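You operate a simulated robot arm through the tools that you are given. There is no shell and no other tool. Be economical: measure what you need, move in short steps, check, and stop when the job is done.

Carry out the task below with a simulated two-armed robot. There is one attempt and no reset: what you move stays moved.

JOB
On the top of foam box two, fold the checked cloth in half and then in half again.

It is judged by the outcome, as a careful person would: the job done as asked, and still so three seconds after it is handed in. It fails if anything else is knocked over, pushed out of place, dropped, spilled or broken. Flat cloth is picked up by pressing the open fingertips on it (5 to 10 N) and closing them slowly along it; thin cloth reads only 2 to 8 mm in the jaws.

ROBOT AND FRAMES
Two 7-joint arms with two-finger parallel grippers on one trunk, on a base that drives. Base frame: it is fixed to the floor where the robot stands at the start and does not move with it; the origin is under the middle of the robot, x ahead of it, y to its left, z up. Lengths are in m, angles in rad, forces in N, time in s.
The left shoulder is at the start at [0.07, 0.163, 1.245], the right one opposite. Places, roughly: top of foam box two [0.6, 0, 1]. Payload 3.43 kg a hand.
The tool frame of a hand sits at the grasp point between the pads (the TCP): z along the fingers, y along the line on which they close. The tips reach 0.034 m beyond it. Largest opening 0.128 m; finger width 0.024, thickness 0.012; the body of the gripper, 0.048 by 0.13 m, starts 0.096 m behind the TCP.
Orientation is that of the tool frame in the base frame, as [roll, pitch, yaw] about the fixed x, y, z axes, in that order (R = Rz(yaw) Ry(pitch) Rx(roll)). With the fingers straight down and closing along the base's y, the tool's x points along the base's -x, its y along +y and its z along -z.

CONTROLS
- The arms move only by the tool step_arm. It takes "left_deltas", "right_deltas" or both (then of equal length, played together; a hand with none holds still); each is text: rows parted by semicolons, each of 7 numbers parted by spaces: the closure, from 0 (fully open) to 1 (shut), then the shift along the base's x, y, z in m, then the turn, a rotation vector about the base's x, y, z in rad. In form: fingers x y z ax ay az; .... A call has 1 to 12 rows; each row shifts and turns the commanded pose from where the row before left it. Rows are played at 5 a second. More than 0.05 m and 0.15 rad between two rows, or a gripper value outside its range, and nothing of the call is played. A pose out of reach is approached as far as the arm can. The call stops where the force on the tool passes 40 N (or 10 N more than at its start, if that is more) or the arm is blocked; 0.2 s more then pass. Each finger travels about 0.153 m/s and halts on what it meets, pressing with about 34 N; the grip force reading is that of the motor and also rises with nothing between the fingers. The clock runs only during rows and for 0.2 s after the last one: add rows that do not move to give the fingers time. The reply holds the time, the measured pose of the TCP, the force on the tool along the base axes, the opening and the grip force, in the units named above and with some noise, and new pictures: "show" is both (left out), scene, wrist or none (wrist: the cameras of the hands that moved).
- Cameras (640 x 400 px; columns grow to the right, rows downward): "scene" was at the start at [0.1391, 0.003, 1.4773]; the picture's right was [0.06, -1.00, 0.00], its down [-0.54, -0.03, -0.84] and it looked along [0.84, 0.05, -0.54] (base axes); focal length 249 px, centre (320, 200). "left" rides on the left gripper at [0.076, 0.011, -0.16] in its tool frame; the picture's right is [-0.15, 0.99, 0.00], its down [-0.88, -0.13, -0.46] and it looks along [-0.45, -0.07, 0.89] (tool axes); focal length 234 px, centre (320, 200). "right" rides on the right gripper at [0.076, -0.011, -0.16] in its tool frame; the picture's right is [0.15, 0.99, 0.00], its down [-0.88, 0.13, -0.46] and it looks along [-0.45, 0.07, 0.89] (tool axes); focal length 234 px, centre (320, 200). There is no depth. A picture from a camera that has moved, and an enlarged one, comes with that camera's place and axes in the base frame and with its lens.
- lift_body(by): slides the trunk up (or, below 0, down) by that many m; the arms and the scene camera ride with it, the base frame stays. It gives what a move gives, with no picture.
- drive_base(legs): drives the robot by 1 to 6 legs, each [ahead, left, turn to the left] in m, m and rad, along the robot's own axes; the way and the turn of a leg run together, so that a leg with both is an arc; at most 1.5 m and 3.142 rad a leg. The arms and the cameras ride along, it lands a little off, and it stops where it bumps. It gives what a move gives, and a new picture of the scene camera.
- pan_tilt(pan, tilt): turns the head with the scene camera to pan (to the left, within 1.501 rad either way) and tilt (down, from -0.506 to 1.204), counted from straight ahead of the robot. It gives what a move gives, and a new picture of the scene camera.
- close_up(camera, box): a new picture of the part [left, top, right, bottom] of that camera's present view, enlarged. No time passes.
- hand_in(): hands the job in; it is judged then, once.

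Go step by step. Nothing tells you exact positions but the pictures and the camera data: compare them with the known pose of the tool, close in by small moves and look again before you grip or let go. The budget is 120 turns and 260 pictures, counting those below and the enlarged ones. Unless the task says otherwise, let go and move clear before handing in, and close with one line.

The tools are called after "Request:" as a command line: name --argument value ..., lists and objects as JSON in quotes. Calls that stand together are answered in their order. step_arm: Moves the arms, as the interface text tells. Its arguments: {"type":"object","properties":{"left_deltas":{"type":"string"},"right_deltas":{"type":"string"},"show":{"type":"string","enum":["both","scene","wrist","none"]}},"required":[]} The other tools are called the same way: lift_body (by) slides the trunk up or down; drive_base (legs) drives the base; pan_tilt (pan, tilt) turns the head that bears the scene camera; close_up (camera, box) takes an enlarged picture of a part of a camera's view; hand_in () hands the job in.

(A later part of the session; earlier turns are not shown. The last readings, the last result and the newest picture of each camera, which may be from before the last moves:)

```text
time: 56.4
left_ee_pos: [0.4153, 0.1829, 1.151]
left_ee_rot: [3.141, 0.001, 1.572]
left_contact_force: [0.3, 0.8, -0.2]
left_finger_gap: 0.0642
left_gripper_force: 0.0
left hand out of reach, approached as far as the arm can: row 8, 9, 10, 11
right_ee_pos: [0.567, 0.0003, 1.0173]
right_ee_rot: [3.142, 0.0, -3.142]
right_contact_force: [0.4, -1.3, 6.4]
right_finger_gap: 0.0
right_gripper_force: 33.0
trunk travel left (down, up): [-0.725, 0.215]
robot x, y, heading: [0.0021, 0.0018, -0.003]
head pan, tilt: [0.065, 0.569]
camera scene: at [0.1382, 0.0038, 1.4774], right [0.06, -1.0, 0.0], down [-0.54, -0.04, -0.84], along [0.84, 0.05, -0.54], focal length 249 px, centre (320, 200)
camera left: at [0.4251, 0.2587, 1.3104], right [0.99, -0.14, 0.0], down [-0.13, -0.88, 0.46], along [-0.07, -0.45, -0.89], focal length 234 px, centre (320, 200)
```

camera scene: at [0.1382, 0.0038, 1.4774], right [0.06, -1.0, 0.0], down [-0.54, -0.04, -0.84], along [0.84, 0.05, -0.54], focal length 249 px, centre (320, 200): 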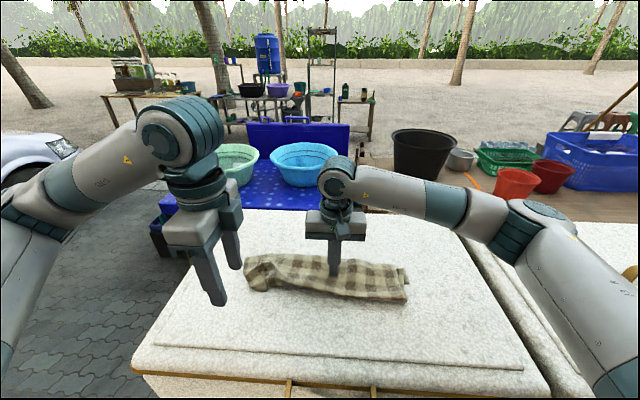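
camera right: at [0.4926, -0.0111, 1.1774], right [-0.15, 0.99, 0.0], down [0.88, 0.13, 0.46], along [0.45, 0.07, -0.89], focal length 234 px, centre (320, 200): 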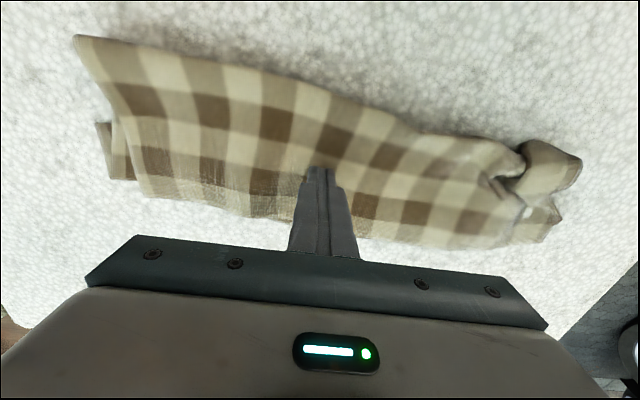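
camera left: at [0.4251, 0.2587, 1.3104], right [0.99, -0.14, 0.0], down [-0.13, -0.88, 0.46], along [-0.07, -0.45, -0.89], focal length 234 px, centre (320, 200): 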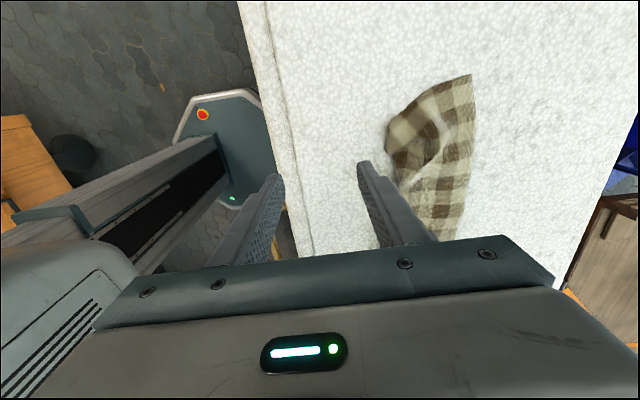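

At this turn the arm is limited and drifted off. I turn it back the other way, to see whether the opposite quarter turn reaches.

Request:
step_arm --left_deltas "0.5 0 0 0.003 0 0 0.1428;0.5 0 0 0 0 0 0.1428;0.5 0 0 0 0 0 0.1428;0.5 0 0 0 0 0 0.1428;0.5 0 0 0 0 0 0.1428;0.5 0 0 0 0 0 0.1428;0.5 0 0 0 0 0 0.1428;0.5 0 0 0 0 0 0.1428;0.5 0 0 0 0 0 0.1428;0.5 0 0 0 0 0 0.1428;0.5 0 0 0 0 0 0.1428" --show "none"

Request:
step_arm --left_deltas "0.5 0 0 0.003 0 0 0.1428;0.5 0 0 0 0 0 0.1428;0.5 0 0 0 0 0 0.1428;0.5 0 0 0 0 0 0.1428;0.5 0 0 0 0 0 0.1428;0.5 0 0 0 0 0 0.1428;0.5 0 0 0 0 0 0.1428;0.5 0 0 0 0 0 0.1428;0.5 0 0 0 0 0 0.1428;0.5 0 0 0 0 0 0.1428;0.5 0 0 0 0 0 0.1428;0.5 0 0 0 0 0 0" --show "both"

```text
time: 58.8
left_ee_pos: [0.416, 0.1828, 1.1542]
left_ee_rot: [3.141, -0.002, -3.139]
left_contact_force: [-0.1, -0.2, 0.3]
left_finger_gap: 0.0639
left_gripper_force: 0.0
right_ee_pos: [0.5679, -0.0004, 1.0177]
right_ee_rot: [-3.14, -0.001, -3.139]
right_contact_force: [-0.5, -0.7, 6.7]
right_finger_gap: 0.0
right_gripper_force: 32.8
trunk travel left (down, up): [-0.725, 0.215]
robot x, y, heading: [-0.0004, 0.0015, -0.001]
head pan, tilt: [0.065, 0.569]
```

```text
time: 61.4
left_ee_pos: [0.4144, 0.1801, 1.1569]
left_ee_rot: [3.14, 0.0, -1.571]
left_contact_force: [0.0, 0.8, -0.3]
left_finger_gap: 0.0639
left_gripper_force: 0.0
right_ee_pos: [0.5675, 0.0001, 1.0181]
right_ee_rot: [-3.141, 0.0, 3.142]
right_contact_force: [-0.7, -0.5, 6.9]
right_finger_gap: 0.0
right_gripper_force: 32.7
trunk travel left (down, up): [-0.725, 0.215]
robot x, y, heading: [0.001, -0.0, -0.001]
head pan, tilt: [0.065, 0.569]
camera scene: at [0.1383, 0.0031, 1.4774], right [0.06, -1.0, 0.0], down [-0.54, -0.03, -0.84], along [0.84, 0.05, -0.54], focal length 249 px, centre (320, 200)
camera left: at [0.4033, 0.1063, 1.3162], right [-0.99, 0.14, 0.0], down [0.13, 0.88, 0.46], along [0.07, 0.45, -0.89], focal length 234 px, centre (320, 200)
```

scene: 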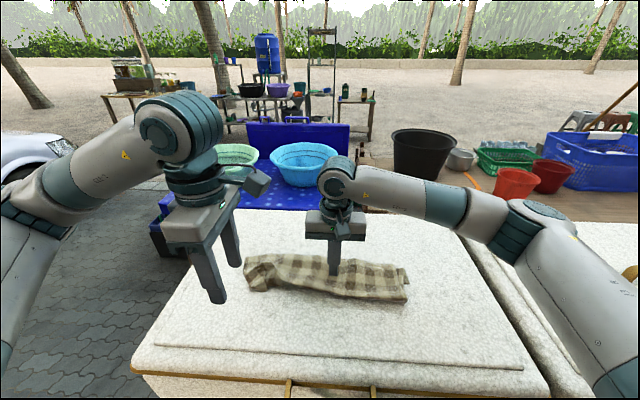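
left: 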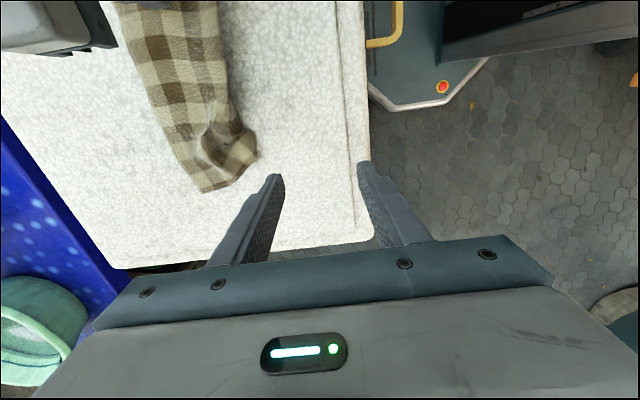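

This turn works and gives a good view of the cloth's left end. I move above that end at about (0.53, 0.18).

Request:
step_arm --left_deltas "0.4 0.03 0 0 0 0 0;0.4 0.03 0 -0.01 0 0 0;0.4 0.03 0 -0.02 0 0 0;0.4 0.025 0.002 -0.03 0 0 0;0.4 0 0 -0.02 0 0 0;0.4 0 0 0 0 0 0" --show "wrist"

```text
time: 62.8
left_ee_pos: [0.5311, 0.1839, 1.079]
left_ee_rot: [3.141, 0.0, -1.572]
left_contact_force: [0.7, 0.1, -1.0]
left_finger_gap: 0.0767
left_gripper_force: 0.0
right_ee_pos: [0.5681, 0.0006, 1.0182]
right_ee_rot: [3.141, -0.002, 3.141]
right_contact_force: [0.7, 0.2, 6.5]
right_finger_gap: 0.0
right_gripper_force: 33.4
trunk travel left (down, up): [-0.725, 0.215]
robot x, y, heading: [0.0004, -0.0014, -0.001]
head pan, tilt: [0.065, 0.569]
camera left: at [0.5192, 0.109, 1.2369], right [-0.99, 0.15, 0.0], down [0.13, 0.88, 0.46], along [0.07, 0.45, -0.89], focal length 234 px, centre (320, 200)
```

left: 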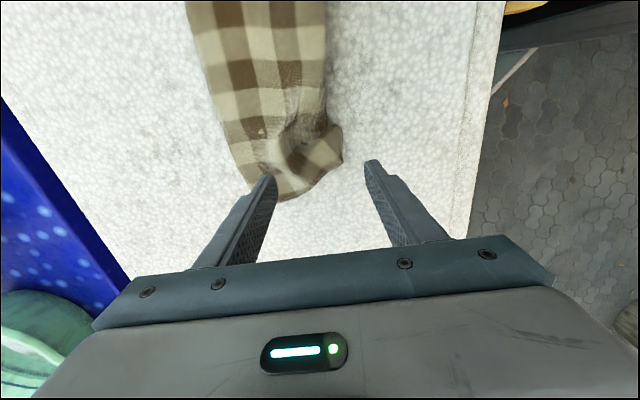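

The strip's left end runs from (0.508, 0.19) to (0.62, 0.20). I'll straddle the crease side of that end, with one finger outside the crease, and go down.

Request:
step_arm --left_deltas "0.32 0.004 0.004 -0.02 0 0 0;0.32 0 0 -0.02 0 0 0;0.32 0 0 -0.012 0 0 0;0.32 0 0 -0.006 0 0 0;0.32 0 0 -0.002 0 0 0;0.32 0 0 0 0 0 0" --show "wrist"

```text
time: 64.2
left_ee_pos: [0.5342, 0.1887, 1.0174]
left_ee_rot: [-3.139, -0.001, -1.57]
left_contact_force: [-0.3, -0.3, 3.3]
left_finger_gap: 0.0866
left_gripper_force: 0.1
right_ee_pos: [0.5677, 0.0002, 1.0171]
right_ee_rot: [3.14, 0.001, -3.141]
right_contact_force: [0.4, 0.6, 5.5]
right_finger_gap: 0.0003
right_gripper_force: 32.8
trunk travel left (down, up): [-0.725, 0.215]
robot x, y, heading: [-0.0032, -0.0009, 0.0]
head pan, tilt: [0.065, 0.569]
camera left: at [0.5227, 0.1125, 1.1765], right [-0.99, 0.15, 0.0], down [0.13, 0.88, 0.46], along [0.07, 0.45, -0.89], focal length 234 px, centre (320, 200)
```

left: 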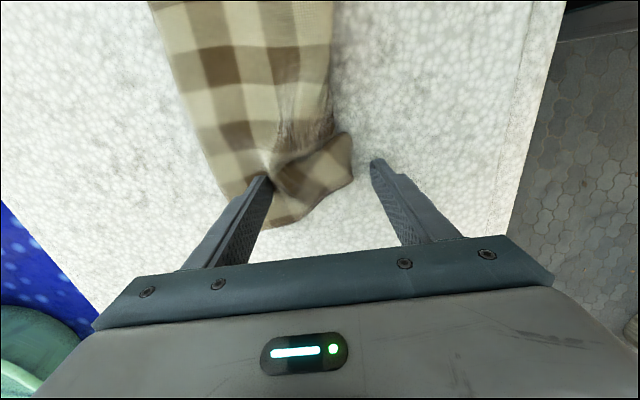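

The fingers straddle the flap nicely. I close slowly across it.

Request:
step_arm --left_deltas "0.38 0 0 -0.0005 0 0 0;0.44 0 0 0 0 0 0;0.5 0 0 0 0 0 0;0.56 0 0 0 0 0 0;0.62 0 0 0 0 0 0;0.68 0 0 0 0 0 0;0.74 0 0 0 0 0 0;0.8 0 0 0 0 0 0;0.86 0 0 0 0 0 0;0.92 0 0 0 0 0 0;1 0 0 0 0 0 0;1 0 0 0 0 0 0" --show "wrist"

```text
time: 66.8
left_ee_pos: [0.5353, 0.1888, 1.0189]
left_ee_rot: [-3.139, 0.0, -1.571]
left_contact_force: [1.1, -0.3, 10.0]
left_finger_gap: 0.0029
left_gripper_force: 33.9
right_ee_pos: [0.5679, -0.0001, 1.0173]
right_ee_rot: [-3.141, 0.002, 3.141]
right_contact_force: [-0.8, 0.2, 3.0]
right_finger_gap: 0.0
right_gripper_force: 33.6
trunk travel left (down, up): [-0.725, 0.215]
robot x, y, heading: [0.0003, -0.0022, -0.002]
head pan, tilt: [0.065, 0.569]
camera left: at [0.522, 0.1123, 1.1762], right [-0.99, 0.15, 0.0], down [0.13, 0.88, 0.46], along [0.07, 0.45, -0.89], focal length 234 px, centre (320, 200)
```

left: 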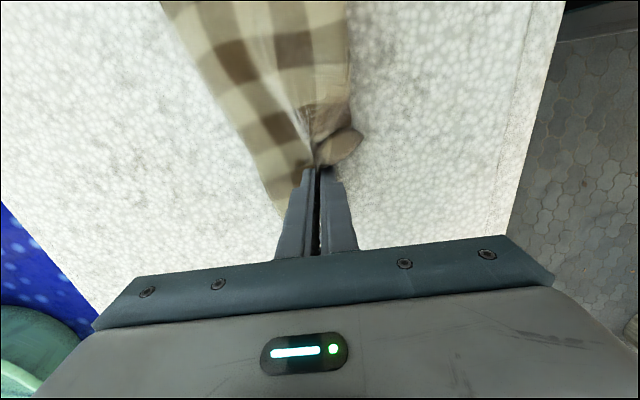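

The end is held (2.9 mm). I press a bit more with the right hand and pull the end outward to straighten it.

Request:
step_arm --left_deltas "1 0 0 0.003 0 0 0;1 0 0.004 0 0 0 0;1 0 0.004 0 0 0 0;1 0 0.004 0 0 0 0;1 0 0.004 0 0 0 0;1 0 0.004 0 0 0 0;1 0 0 0 0 0 0" --right_deltas "1 0 0 -0.0006 0 0 0;1 0 0 0 0 0 0;1 0 0 0 0 0 0;1 0 0 0 0 0 0;1 0 0 0 0 0 0;1 0 0 0 0 0 0;1 0 0 0 0 0 0"

Request:
close_up --camera "scene" --box '[220, 210, 440, 330]'

```text
time: 68.4
left_ee_pos: [0.5339, 0.2069, 1.0202]
left_ee_rot: [-3.141, -0.001, -1.57]
left_contact_force: [2.1, -8.9, -0.1]
left_finger_gap: 0.0025
left_gripper_force: 33.5
right_ee_pos: [0.5681, -0.001, 1.0188]
right_ee_rot: [3.139, 0.0, 3.14]
right_contact_force: [-0.5, 7.0, 10.3]
right_finger_gap: 0.0
right_gripper_force: 32.9
trunk travel left (down, up): [-0.725, 0.215]
robot x, y, heading: [0.0019, 0.0005, -0.002]
head pan, tilt: [0.065, 0.569]
camera scene: at [0.1381, 0.0026, 1.4775], right [0.06, -1.0, 0.0], down [-0.54, -0.03, -0.84], along [0.84, 0.05, -0.54], focal length 249 px, centre (320, 200)
camera right: at [0.4921, -0.0112, 1.1772], right [-0.15, 0.99, 0.0], down [0.88, 0.13, 0.46], along [0.45, 0.07, -0.89], focal length 234 px, centre (320, 200)
camera left: at [0.5222, 0.1313, 1.1789], right [-0.99, 0.15, 0.0], down [0.13, 0.88, 0.46], along [0.07, 0.45, -0.89], focal length 234 px, centre (320, 200)
```

scene: 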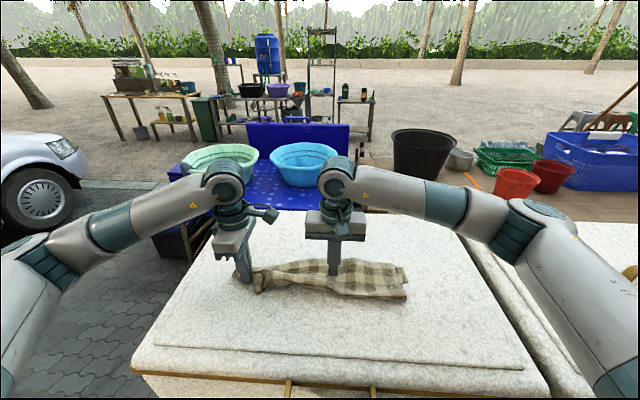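
right: 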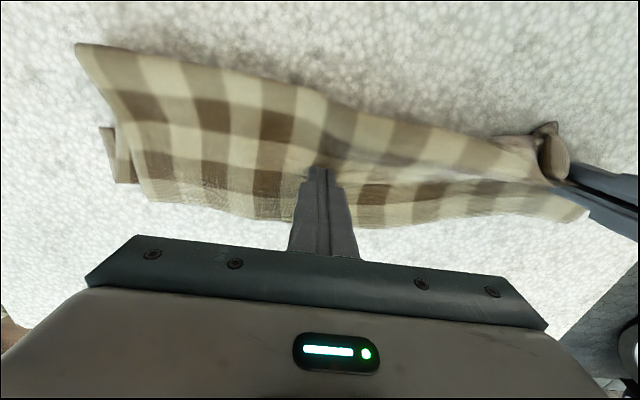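
left: 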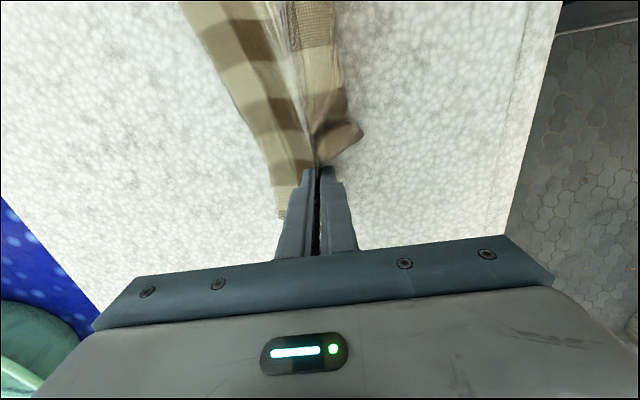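

```text
2.91 times, centred on (330, 270) of scene
camera zoom: at [0.1381, 0.0026, 1.4775], right [0.06, -1.0, 0.0], down [-0.54, -0.03, -0.84], along [0.84, 0.05, -0.54], focal length 725 px, centre (291, -4)
```

zoom: 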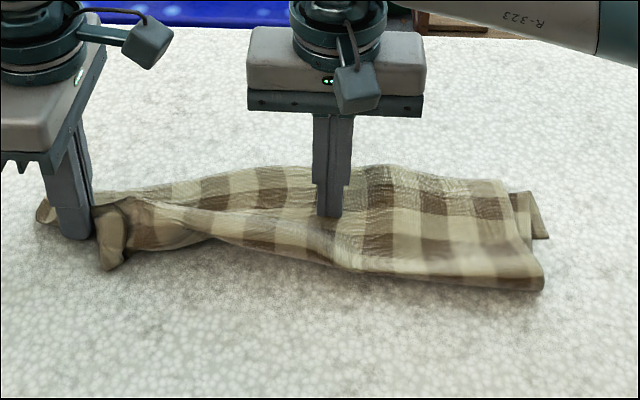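

The end is well stretched and firmly held. I lift it to see whether both layers come up together; if so I can use this same grip for the second fold.

Request:
step_arm --left_deltas "1 0 -0.003 0.015 0 0 0;1 0 -0.006 0.02 0 0 0;1 0 -0.01 0.02 0 0 0;1 0 -0.01 0.015 0 0 0;1 0 0 0 0 0 0;1 0 0 0 0 0 0" --show "both"

Request:
close_up --camera "scene" --box '[220, 210, 440, 330]'

Request:
close_up --camera "right" --box '[400, 60, 640, 240]'

```text
time: 69.8
left_ee_pos: [0.5353, 0.1788, 1.0913]
left_ee_rot: [3.141, 0.001, -1.57]
left_contact_force: [-0.3, -1.4, -1.4]
left_finger_gap: 0.0023
left_gripper_force: 34.0
right_ee_pos: [0.5675, -0.0016, 1.0167]
right_ee_rot: [-3.141, 0.003, 3.141]
right_contact_force: [-0.2, 2.1, 12.9]
right_finger_gap: 0.0002
right_gripper_force: 33.2
trunk travel left (down, up): [-0.725, 0.215]
robot x, y, heading: [0.0025, 0.0033, -0.001]
head pan, tilt: [0.065, 0.569]
camera scene: at [0.1379, 0.0031, 1.4775], right [0.06, -1.0, 0.0], down [-0.54, -0.03, -0.84], along [0.84, 0.05, -0.54], focal length 249 px, centre (320, 200)
camera left: at [0.5226, 0.1033, 1.2503], right [-0.99, 0.15, 0.0], down [0.13, 0.88, 0.46], along [0.07, 0.45, -0.89], focal length 234 px, centre (320, 200)
```

scene: 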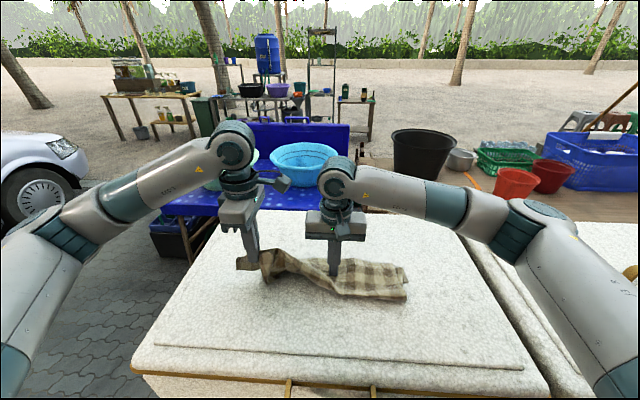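
left: 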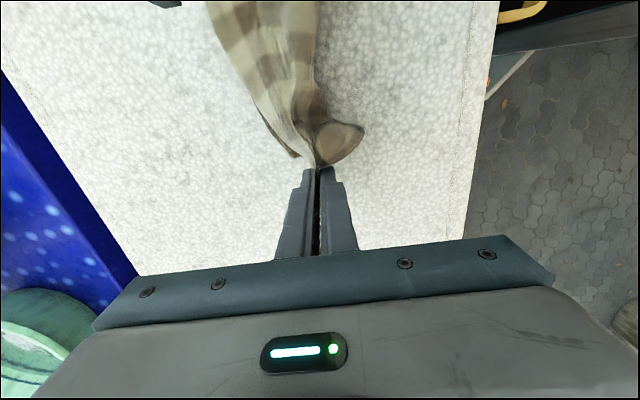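

```text
2.91 times, centred on (330, 270) of scene
camera zoom: at [0.1379, 0.0031, 1.4775], right [0.06, -1.0, 0.0], down [-0.54, -0.03, -0.84], along [0.84, 0.05, -0.54], focal length 725 px, centre (291, -4)
```

zoom: 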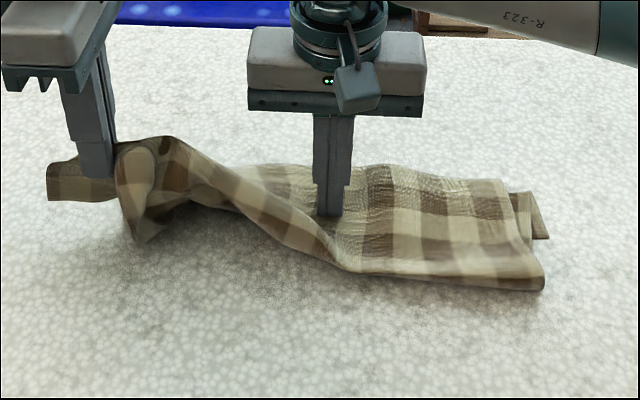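

```text
2.22 times, centred on (520, 150) of right
camera zoom: at [0.4921, -0.011, 1.1772], right [-0.15, 0.99, 0.0], down [0.88, 0.13, 0.46], along [0.45, 0.07, -0.89], focal length 520 px, centre (-124, 311)
```

zoom: 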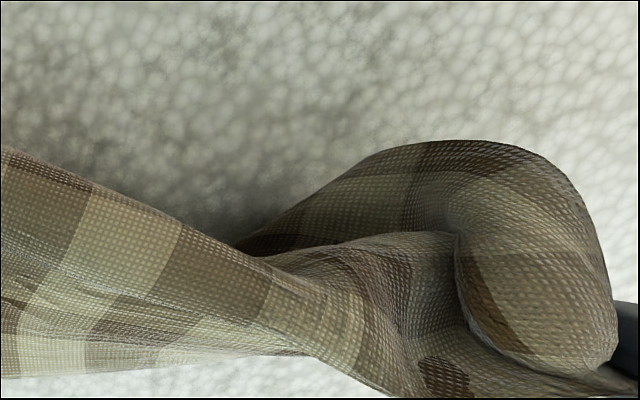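

The whole left end lifts, both layers together. I first take the right hand off the middle and well clear to the right.

Request:
step_arm --right_deltas "1 0 0 0.02 0 0 0;1 0 0 0.045 0 0 0;1 0 0 0.045 0 0 0;1 0 -0.01 0.045 0 0 0;1 0 -0.05 0 0 0 0;1 0 -0.05 0 0 0 0;1 0 -0.05 0 0 0 0;1 0 -0.05 0 0 0 0;1 0 -0.05 0 0 0 0;1 0 -0.05 0 0 0 0;1 0 -0.03 0 0 0 0" --show "scene"

```text
time: 72.2
left_ee_pos: [0.5353, 0.1788, 1.092]
left_ee_rot: [3.14, 0.0, -1.571]
left_contact_force: [0.7, 0.3, 0.0]
left_finger_gap: 0.0026
left_gripper_force: 34.1
right_ee_pos: [0.5667, -0.342, 1.1706]
right_ee_rot: [3.139, 0.0, 3.141]
right_contact_force: [-0.3, -0.5, 0.5]
right_finger_gap: 0.0
right_gripper_force: 33.0
trunk travel left (down, up): [-0.725, 0.215]
robot x, y, heading: [0.0013, -0.0026, 0.002]
head pan, tilt: [0.065, 0.569]
camera scene: at [0.1388, 0.0023, 1.4773], right [0.06, -1.0, 0.0], down [-0.54, -0.03, -0.84], along [0.84, 0.05, -0.54], focal length 249 px, centre (320, 200)
```

scene: 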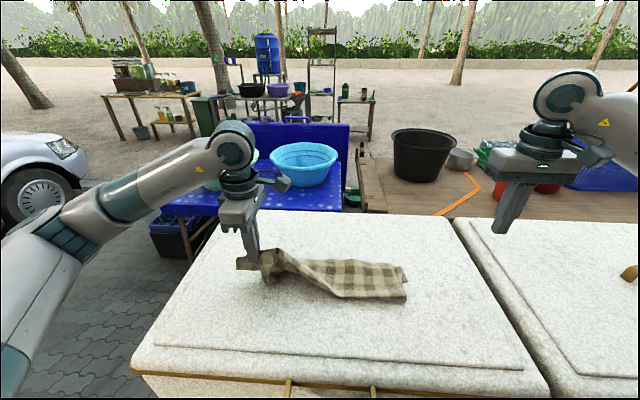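

The way is clear. I carry the left end over in an arc to the right end, tilting the fingertips to the right so the edge turns over.

Request:
step_arm --left_deltas "1 0 -0.01 0.025 0 0 0;1 0 -0.02 0.025 -0.1 0 0;1 0 -0.03 0.02 -0.1 0 0;1 0 -0.035 0.015 -0.1 0 0;1 0 -0.035 0.005 -0.1 0 0;1 0 -0.035 0 -0.1 0 0;1 0 -0.035 -0.01 -0.1 0 0;1 0 -0.03 -0.02 -0.1 0 0;1 0 0 0 0 0 0" --show "both"

Request:
close_up --camera "scene" --box '[220, 190, 460, 340]'

```text
time: 74.2
left_ee_pos: [0.5335, -0.0504, 1.1505]
left_ee_rot: [3.14, -0.701, -1.569]
left_contact_force: [-0.7, 0.3, -0.4]
left_finger_gap: 0.0027
left_gripper_force: 34.0
right_ee_pos: [0.5671, -0.34, 1.1706]
right_ee_rot: [-3.141, 0.001, -3.141]
right_contact_force: [-0.2, 0.9, -0.4]
right_finger_gap: 0.0
right_gripper_force: 33.2
trunk travel left (down, up): [-0.725, 0.215]
robot x, y, heading: [0.001, -0.001, 0.001]
head pan, tilt: [0.065, 0.569]
camera scene: at [0.1387, 0.003, 1.4774], right [0.06, -1.0, 0.0], down [-0.54, -0.03, -0.84], along [0.84, 0.05, -0.54], focal length 249 px, centre (320, 200)
camera left: at [0.5211, -0.0053, 1.3218], right [-0.99, 0.11, -0.09], down [0.13, 0.97, -0.22], along [0.07, -0.23, -0.97], focal length 234 px, centre (320, 200)
```

scene: 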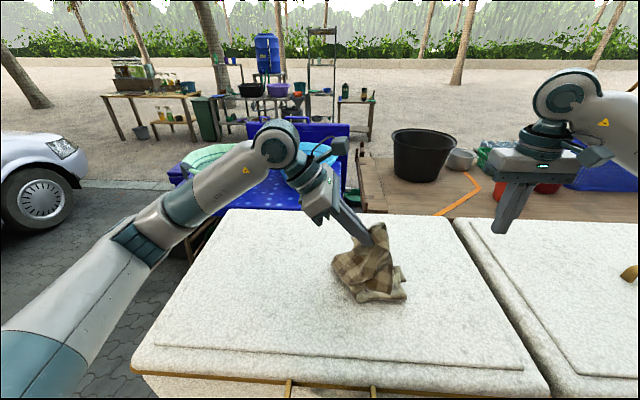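
left: 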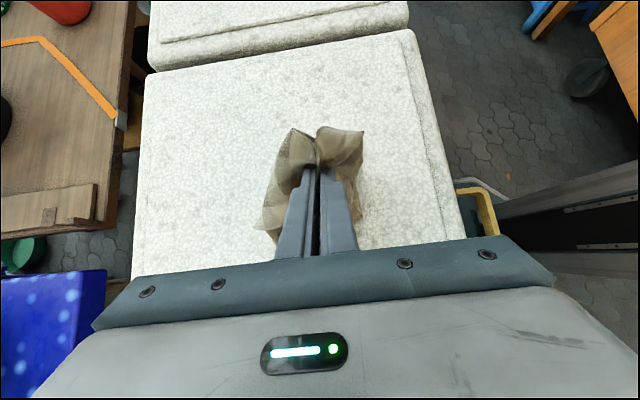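

```text
2.67 times, centred on (340, 265) of scene
camera zoom: at [0.1387, 0.003, 1.4774], right [0.06, -1.0, 0.0], down [-0.54, -0.03, -0.84], along [0.84, 0.05, -0.54], focal length 664 px, centre (267, 27)
```

zoom: 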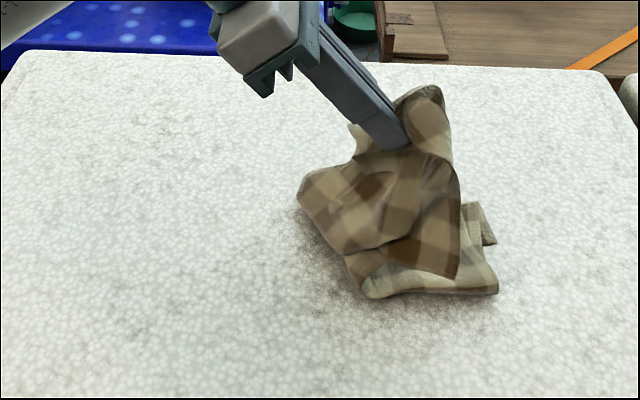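

The second fold is forming. I lower first so the loop spreads left, then bring the edge to the right end.

Request:
step_arm --left_deltas "1 0 0.005 -0.015 0 0 0;1 0 0.005 -0.015 0 0 0;1 0 0 -0.015 0 0 0;1 0 -0.005 -0.015 -0.05 0 0;1 0 -0.01 -0.012 -0.05 0 0;1 0 -0.012 -0.01 -0.05 0 0;1 0 -0.012 -0.008 -0.05 0 0;1 0 -0.012 -0.006 0 0 0;1 0 -0.01 -0.004 0 0 0;1 0 0 0 0 0 0" --show "both"

Request:
close_up --camera "scene" --box '[220, 190, 460, 340]'

```text
time: 76.4
left_ee_pos: [0.535, -0.1007, 1.0509]
left_ee_rot: [-3.138, -0.901, -1.571]
left_contact_force: [-0.7, -0.2, 0.2]
left_finger_gap: 0.0024
left_gripper_force: 34.1
right_ee_pos: [0.5671, -0.3391, 1.1716]
right_ee_rot: [3.141, 0.002, 3.141]
right_contact_force: [0.0, 0.4, 0.5]
right_finger_gap: 0.0
right_gripper_force: 32.8
trunk travel left (down, up): [-0.725, 0.215]
robot x, y, heading: [-0.0005, -0.002, 0.001]
head pan, tilt: [0.065, 0.569]
camera scene: at [0.1373, 0.0036, 1.4778], right [0.06, -1.0, 0.0], down [-0.54, -0.04, -0.84], along [0.84, 0.05, -0.54], focal length 249 px, centre (320, 200)
camera left: at [0.5225, -0.023, 1.2085], right [-0.99, 0.09, -0.12], down [0.13, 0.9, -0.41], along [0.07, -0.42, -0.91], focal length 234 px, centre (320, 200)
```

scene: 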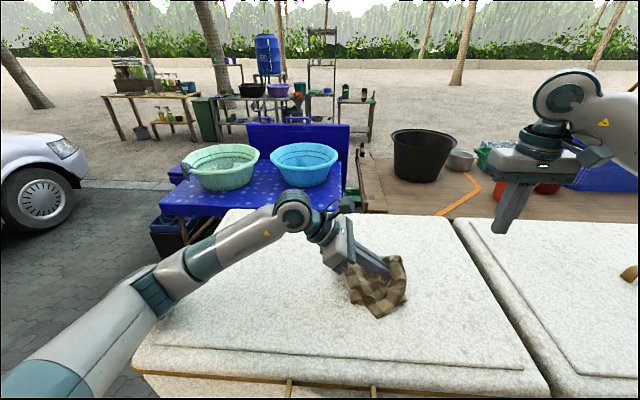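
left: 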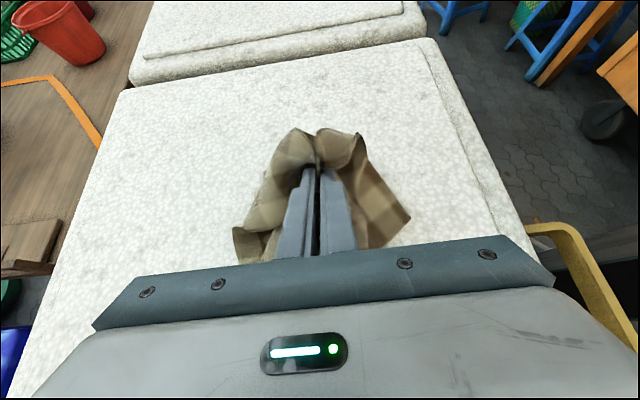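

```text
2.67 times, centred on (340, 265) of scene
camera zoom: at [0.1373, 0.0036, 1.4778], right [0.06, -1.0, 0.0], down [-0.54, -0.04, -0.84], along [0.84, 0.05, -0.54], focal length 664 px, centre (267, 27)
```

zoom: 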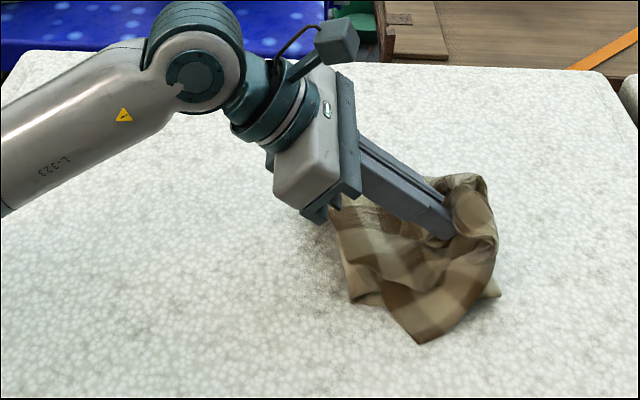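

The edge drapes over the right end; its centre is x ≈ 0.54 against 0.555 for the layers below. I shift slightly ahead and to the right, lower, and open the fingers to spread it.

Request:
step_arm --left_deltas "1 0.006 -0.01 -0.006 0 0 0;1 0.006 -0.01 -0.006 0 0 0;1 0 -0.005 -0.005 0 0 0;1 0 0 0 0 0 0;0.9 0 0 0 0 0 0;0.8 0 0 0 0 0 0;0.65 0 0 0 0 0 0;0.5 0 0 0 0 0 0;0.5 0 0 0 0 0 0" --show "both"

Request:
close_up --camera "scene" --box '[260, 210, 460, 335]'

```text
time: 78.4
left_ee_pos: [0.5464, -0.1221, 1.039]
left_ee_rot: [-3.118, -0.901, -1.582]
left_contact_force: [0.3, -0.2, -0.2]
left_finger_gap: 0.064
left_gripper_force: 0.1
right_ee_pos: [0.5622, -0.3388, 1.1743]
right_ee_rot: [-3.139, 0.005, 3.14]
right_contact_force: [-0.2, 0.5, 1.1]
right_finger_gap: 0.0
right_gripper_force: 32.9
trunk travel left (down, up): [-0.725, 0.215]
robot x, y, heading: [-0.0023, 0.0005, 0.002]
head pan, tilt: [0.065, 0.569]
camera scene: at [0.1319, 0.0048, 1.4782], right [0.06, -1.0, 0.0], down [-0.53, -0.04, -0.85], along [0.84, 0.05, -0.53], focal length 249 px, centre (320, 200)
camera left: at [0.5316, -0.0451, 1.1964], right [-0.99, 0.09, -0.13], down [0.13, 0.91, -0.4], along [0.08, -0.42, -0.91], focal length 234 px, centre (320, 200)
```

scene: 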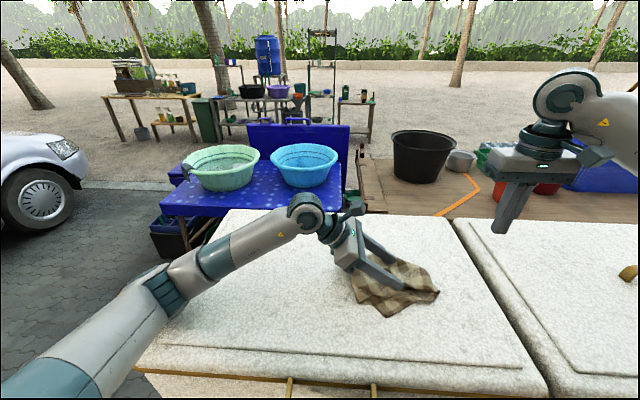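
left: 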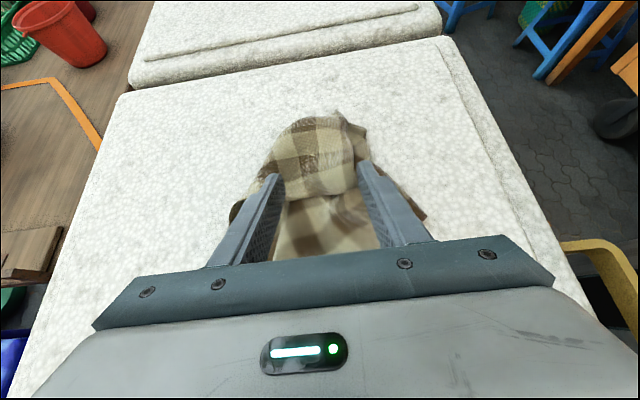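

```text
3.20 times, centred on (360, 272) of scene
camera zoom: at [0.1319, 0.0048, 1.4782], right [0.06, -1.0, 0.0], down [-0.53, -0.04, -0.85], along [0.84, 0.05, -0.53], focal length 797 px, centre (192, -32)
```

zoom: 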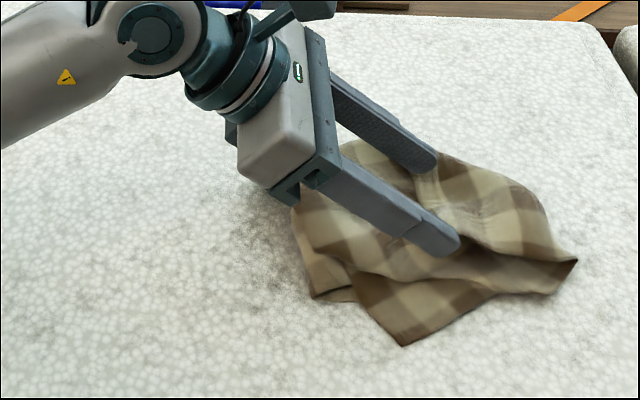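

The cloth spread out nicely. I draw the hand back along its axis, up and to the left.

Request:
step_arm --left_deltas "0.5 0 0.008 0.012 0 0 0;0.5 0 0.02 0.025 0 0 0;0.5 0 0.025 0.03 0 0 0;0.5 0 0.03 0.035 0.1 0 0;0.5 0 0.03 0.035 0.1 0 0;0.5 0 0.03 0.01 0.1 0 0;0.5 0 0.04 0 0.1 0 0;0.5 0 0.04 0 0.1 0 0;0.5 0 0.04 0 0.1 0 0;0.5 0 0.03 0 0.1 0 0;0.5 0 0 0 0.1 0 0;0.5 0 0 0 0.1 0 0" --show "both"

Request:
close_up --camera "scene" --box '[260, 210, 460, 335]'

Request:
close_up --camera "right" --box '[320, 0, 640, 200]'

```text
time: 81.0
left_ee_pos: [0.5459, 0.1641, 1.1801]
left_ee_rot: [-3.141, 0.003, -1.573]
left_contact_force: [-0.2, -0.1, 0.4]
left_finger_gap: 0.0643
left_gripper_force: 0.0
right_ee_pos: [0.5671, -0.3426, 1.171]
right_ee_rot: [3.14, 0.0, -3.14]
right_contact_force: [-0.2, -0.7, 0.2]
right_finger_gap: 0.0003
right_gripper_force: 32.7
trunk travel left (down, up): [-0.725, 0.215]
robot x, y, heading: [0.0014, -0.0038, 0.003]
head pan, tilt: [0.065, 0.569]
camera scene: at [0.1389, 0.002, 1.4773], right [0.06, -1.0, 0.0], down [-0.54, -0.03, -0.84], along [0.84, 0.05, -0.54], focal length 249 px, centre (320, 200)
camera left: at [0.5335, 0.0885, 1.3381], right [-0.99, 0.15, 0.0], down [0.13, 0.88, 0.46], along [0.07, 0.45, -0.89], focal length 234 px, centre (320, 200)
```

scene: 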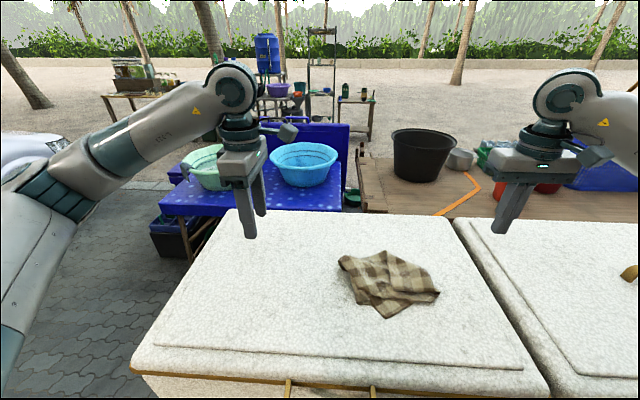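
left: 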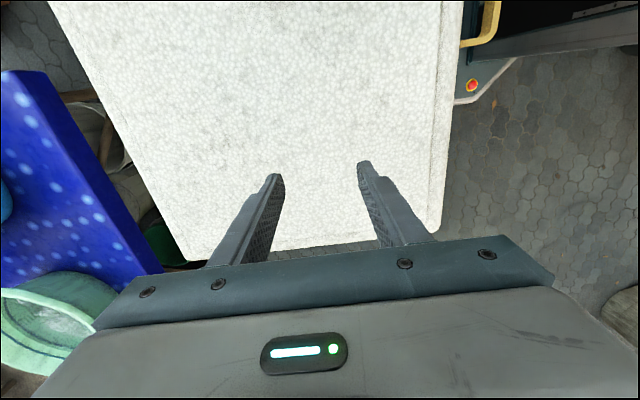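

```text
3.20 times, centred on (360, 272) of scene
camera zoom: at [0.1389, 0.002, 1.4773], right [0.06, -1.0, 0.0], down [-0.54, -0.03, -0.84], along [0.84, 0.05, -0.54], focal length 797 px, centre (192, -32)
```

zoom: 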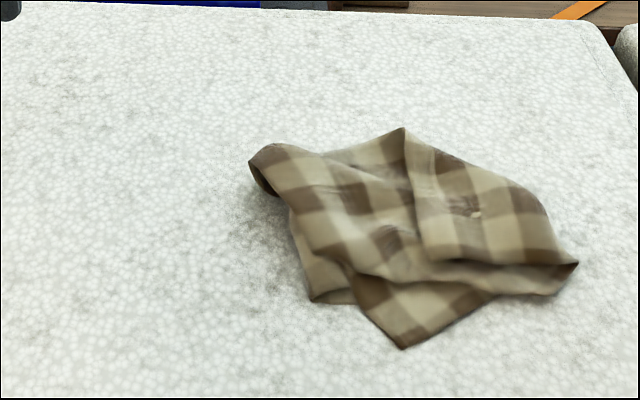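

```text
2.00 times, centred on (480, 100) of right
camera zoom: at [0.492, -0.3518, 1.33], right [-0.15, 0.99, 0.0], down [0.88, 0.13, 0.46], along [0.45, 0.07, -0.89], focal length 468 px, centre (0, 400)
```

zoom: 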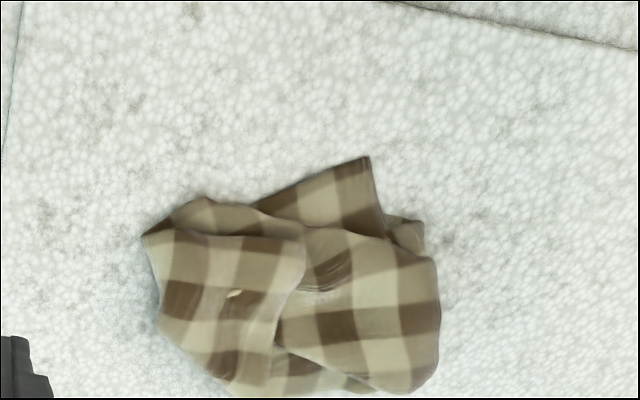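

It is now quarter size, but untidy, with one corner sticking out toward me. I bring the right wrist camera overhead for a proper look.

Request:
step_arm --right_deltas "1 -0.02 0.045 0.01 0 0 0;1 -0.02 0.045 0.01 0 0 0;1 -0.02 0.045 0.01 0 0 0;1 -0.02 0.045 0.01 0 0 0;1 -0.02 0.045 0 0 0 0;1 0 0 0 0 0 0" --show "none"

Request:
close_up --camera "right" --box '[160, 20, 480, 220]'

Request:
close_up --camera "scene" --box '[320, 230, 460, 330]'

```text
refused: row 1 steps farther than a row can; nothing moved
```

```text
2.00 times, centred on (320, 120) of right
camera zoom: at [0.492, -0.3518, 1.33], right [-0.15, 0.99, 0.0], down [0.88, 0.13, 0.46], along [0.45, 0.07, -0.89], focal length 468 px, centre (320, 360)
```

zoom: 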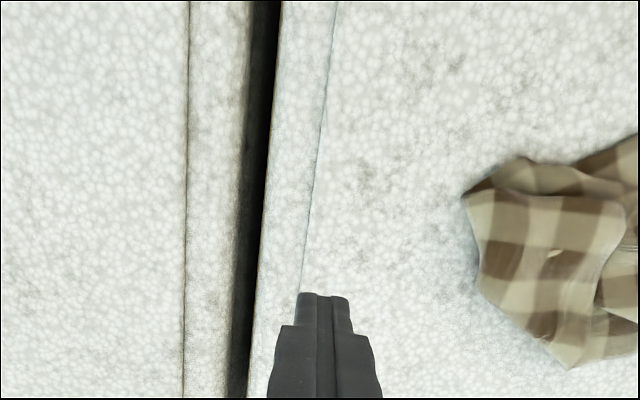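

```text
4.00 times, centred on (390, 280) of scene
camera zoom: at [0.1389, 0.002, 1.4773], right [0.06, -1.0, 0.0], down [-0.54, -0.03, -0.84], along [0.84, 0.05, -0.54], focal length 997 px, centre (40, -120)
```

zoom: 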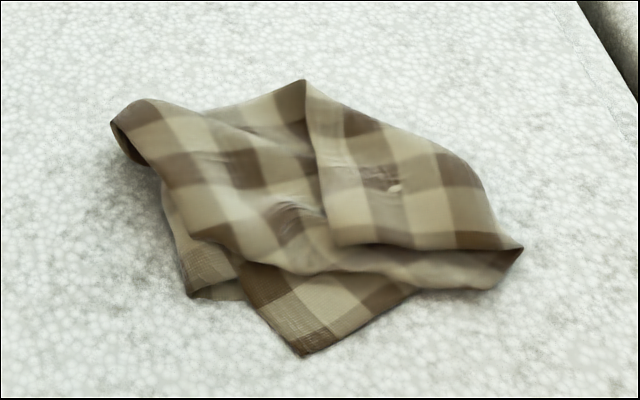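

Request:
step_arm --right_deltas "1 -0.018 0.04 0.01 0 0 0;1 -0.018 0.04 0.01 0 0 0;1 -0.018 0.04 0.01 0 0 0;1 -0.018 0.04 0.01 0 0 0;1 -0.018 0.04 0 0 0 0;1 -0.01 0.02 0 0 0 0;1 0 0 0 0 0 0" --show "none"

Request:
close_up --camera "right" --box '[160, 20, 480, 220]'

```text
time: 82.6
left_ee_pos: [0.5453, 0.1646, 1.1798]
left_ee_rot: [3.14, 0.0, -1.57]
left_contact_force: [0.0, -0.1, -0.1]
left_finger_gap: 0.0639
left_gripper_force: 0.1
right_ee_pos: [0.4674, -0.1206, 1.2122]
right_ee_rot: [-3.14, 0.0, 3.139]
right_contact_force: [-0.3, -0.6, 0.0]
right_finger_gap: 0.0
right_gripper_force: 33.3
trunk travel left (down, up): [-0.725, 0.215]
robot x, y, heading: [-0.0002, -0.0022, -0.001]
head pan, tilt: [0.065, 0.569]
```

```text
2.00 times, centred on (320, 120) of right
camera zoom: at [0.3915, -0.1312, 1.3712], right [-0.15, 0.99, 0.0], down [0.88, 0.13, 0.46], along [0.45, 0.07, -0.89], focal length 468 px, centre (320, 360)
```

zoom: 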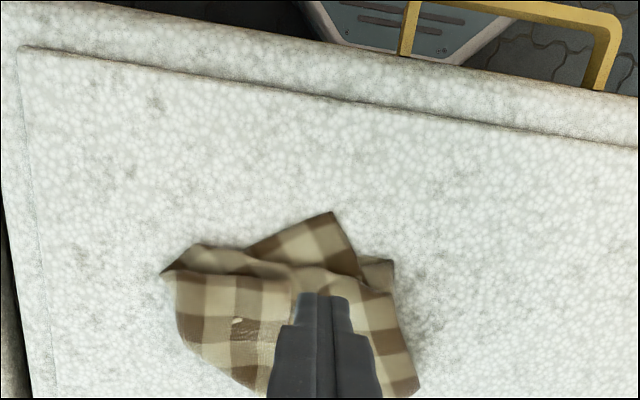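

The fingers block the view; I shift the right hand sideways.

Request:
step_arm --right_deltas "1 0 -0.045 0.02 0 0 0;1 0 -0.045 0.02 0 0 0;1 0 -0.03 0 0 0 0;1 0 0 0 0 0 0" --show "none"

Request:
close_up --camera "right" --box '[290, 60, 530, 210]'

```text
time: 83.6
left_ee_pos: [0.5464, 0.1658, 1.1787]
left_ee_rot: [-3.14, 0.0, -1.57]
left_contact_force: [-0.3, -0.6, 0.6]
left_finger_gap: 0.0639
left_gripper_force: 0.2
right_ee_pos: [0.4693, -0.2398, 1.2511]
right_ee_rot: [3.141, 0.001, -3.14]
right_contact_force: [-0.2, 0.4, -0.3]
right_finger_gap: 0.0001
right_gripper_force: 32.9
trunk travel left (down, up): [-0.725, 0.215]
robot x, y, heading: [0.0007, 0.0002, -0.002]
head pan, tilt: [0.065, 0.569]
```

```text
2.67 times, centred on (410, 135) of right
camera zoom: at [0.3935, -0.2504, 1.4111], right [-0.15, 0.99, 0.0], down [0.88, 0.13, 0.46], along [0.45, 0.07, -0.89], focal length 624 px, centre (80, 373)
```

zoom: 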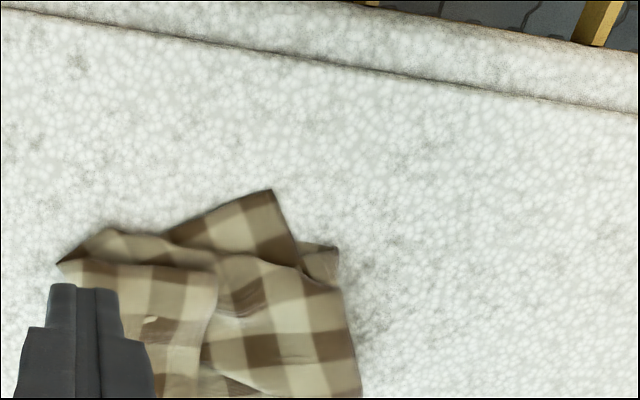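

The sheet's own corner (upper layer) is folded back and pokes out at (0.453, −0.112). I'd rather open this second fold, straighten that corner and fold again, so I grip the overhanging right end of the top layers at about (0.55, −0.232).

Request:
step_arm --right_deltas "0.53 0.027 0 -0.03 0 0 0;0.53 0.027 0.004 -0.04 0 0 0;0.53 0.027 0.004 -0.04 0 0 0;0.53 0 0 -0.045 0 0 0;0.53 0 0 -0.045 0 0 0;0.53 0 0 -0.02 0 0 0;0.53 0 0 -0.008 0 0 0;0.53 0 0 0 0 0 0" --show "both"

```text
time: 85.4
left_ee_pos: [0.5443, 0.1646, 1.1797]
left_ee_rot: [3.141, -0.001, -1.572]
left_contact_force: [0.4, 0.0, -1.4]
left_finger_gap: 0.0639
left_gripper_force: 0.0
right_ee_pos: [0.5489, -0.2313, 1.0229]
right_ee_rot: [3.141, 0.001, -3.141]
right_contact_force: [1.1, 0.5, 0.6]
right_finger_gap: 0.0603
right_gripper_force: 0.1
trunk travel left (down, up): [-0.725, 0.215]
robot x, y, heading: [-0.003, 0.0009, 0.002]
head pan, tilt: [0.065, 0.569]
camera scene: at [0.1391, 0.0031, 1.4773], right [0.06, -1.0, 0.0], down [-0.54, -0.03, -0.84], along [0.84, 0.05, -0.54], focal length 249 px, centre (320, 200)
camera right: at [0.4734, -0.2421, 1.1832], right [-0.15, 0.99, 0.0], down [0.88, 0.13, 0.46], along [0.45, 0.07, -0.89], focal length 234 px, centre (320, 200)
```

scene: 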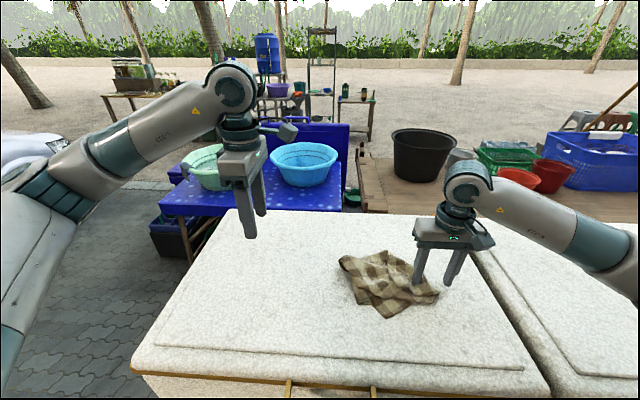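
right: 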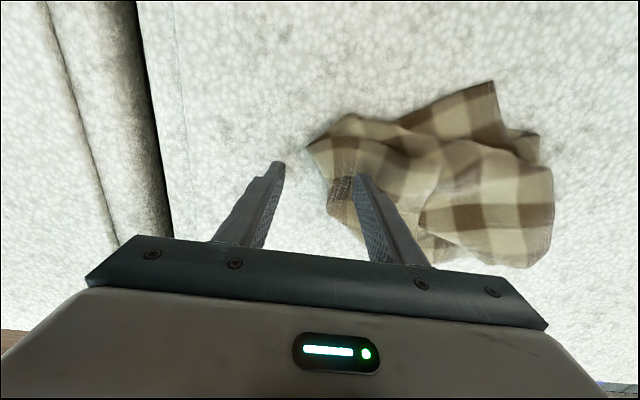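

The inner finger is over the overhang. I press down and close slowly.

Request:
step_arm --right_deltas "0.53 0 0 -0.003 0 0 0;0.53 0 0 -0.0022 0 0 0;0.57 0 0 0 0 0 0;0.62 0 0 0 0 0 0;0.67 0 0 0 0 0 0;0.72 0 0 0 0 0 0;0.77 0 0 0 0 0 0;0.82 0 0 0 0 0 0;0.87 0 0 0 0 0 0;0.93 0 0 0 0 0 0;1 0 0 0 0 0 0;1 0 0 0 0 0 0" --show "wrist"

```text
time: 88.0
left_ee_pos: [0.5436, 0.1657, 1.1801]
left_ee_rot: [-3.142, 0.0, -1.569]
left_contact_force: [-1.6, -1.3, 0.5]
left_finger_gap: 0.0639
left_gripper_force: 0.0
right_ee_pos: [0.5497, -0.2318, 1.0194]
right_ee_rot: [-3.141, 0.0, 3.141]
right_contact_force: [-0.9, -1.0, 9.0]
right_finger_gap: 0.0023
right_gripper_force: 34.1
trunk travel left (down, up): [-0.725, 0.215]
robot x, y, heading: [0.001, 0.0003, 0.002]
head pan, tilt: [0.065, 0.569]
camera right: at [0.4731, -0.2421, 1.1788], right [-0.15, 0.99, 0.0], down [0.88, 0.13, 0.46], along [0.45, 0.07, -0.89], focal length 234 px, centre (320, 200)
```

right: 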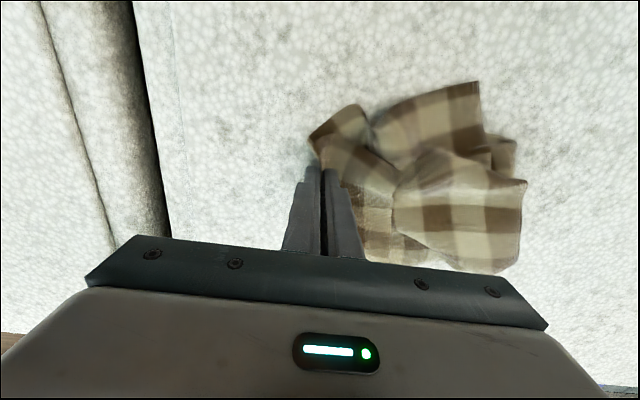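

Held (2.3 mm). I lift to see what comes up.

Request:
step_arm --right_deltas "1 0 0.005 0.02 0 0 0;1 0 0.01 0.03 0 0 0;1 0 0.02 0.03 0 0 0;1 0 0.02 0.03 0 0 0;1 0 0.02 0.02 0 0 0;1 0 0 0 0 0 0;1 0 0 0 0 0 0" --show "both"

Request:
close_up --camera "scene" --box '[300, 170, 480, 330]'

```text
time: 89.6
left_ee_pos: [0.5458, 0.1658, 1.1798]
left_ee_rot: [-3.141, 0.001, -1.571]
left_contact_force: [0.3, 0.0, -1.0]
left_finger_gap: 0.0637
left_gripper_force: 0.1
right_ee_pos: [0.5505, -0.1573, 1.1487]
right_ee_rot: [3.141, -0.001, -3.14]
right_contact_force: [0.0, 0.4, -1.1]
right_finger_gap: 0.0023
right_gripper_force: 33.8
trunk travel left (down, up): [-0.725, 0.215]
robot x, y, heading: [0.0006, -0.0027, -0.002]
head pan, tilt: [0.065, 0.569]
camera scene: at [0.139, 0.0032, 1.4773], right [0.06, -1.0, 0.0], down [-0.54, -0.03, -0.84], along [0.84, 0.05, -0.54], focal length 249 px, centre (320, 200)
camera right: at [0.4736, -0.1686, 1.3076], right [-0.15, 0.99, 0.0], down [0.88, 0.13, 0.46], along [0.45, 0.07, -0.89], focal length 234 px, centre (320, 200)
```

scene: 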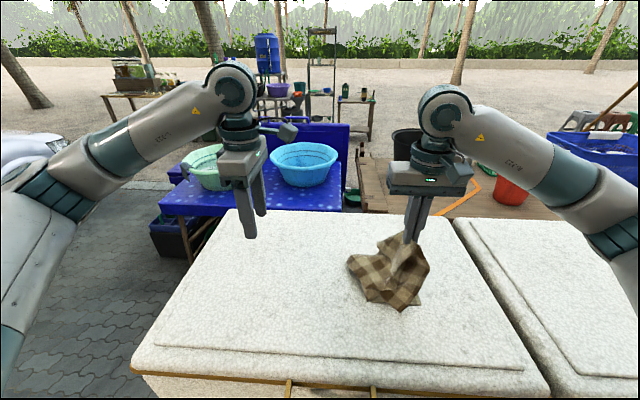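
right: 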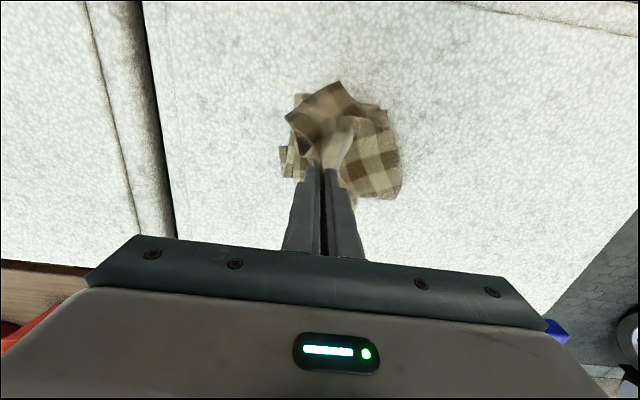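

```text
2.50 times, centred on (390, 250) of scene
camera zoom: at [0.139, 0.0032, 1.4773], right [0.06, -1.0, 0.0], down [-0.54, -0.03, -0.84], along [0.84, 0.05, -0.54], focal length 623 px, centre (145, 75)
```

zoom: 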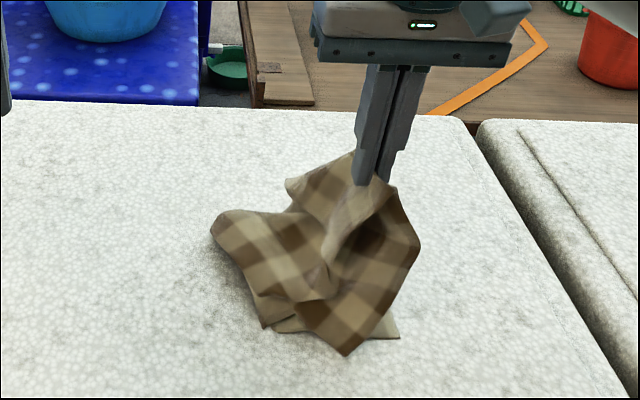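

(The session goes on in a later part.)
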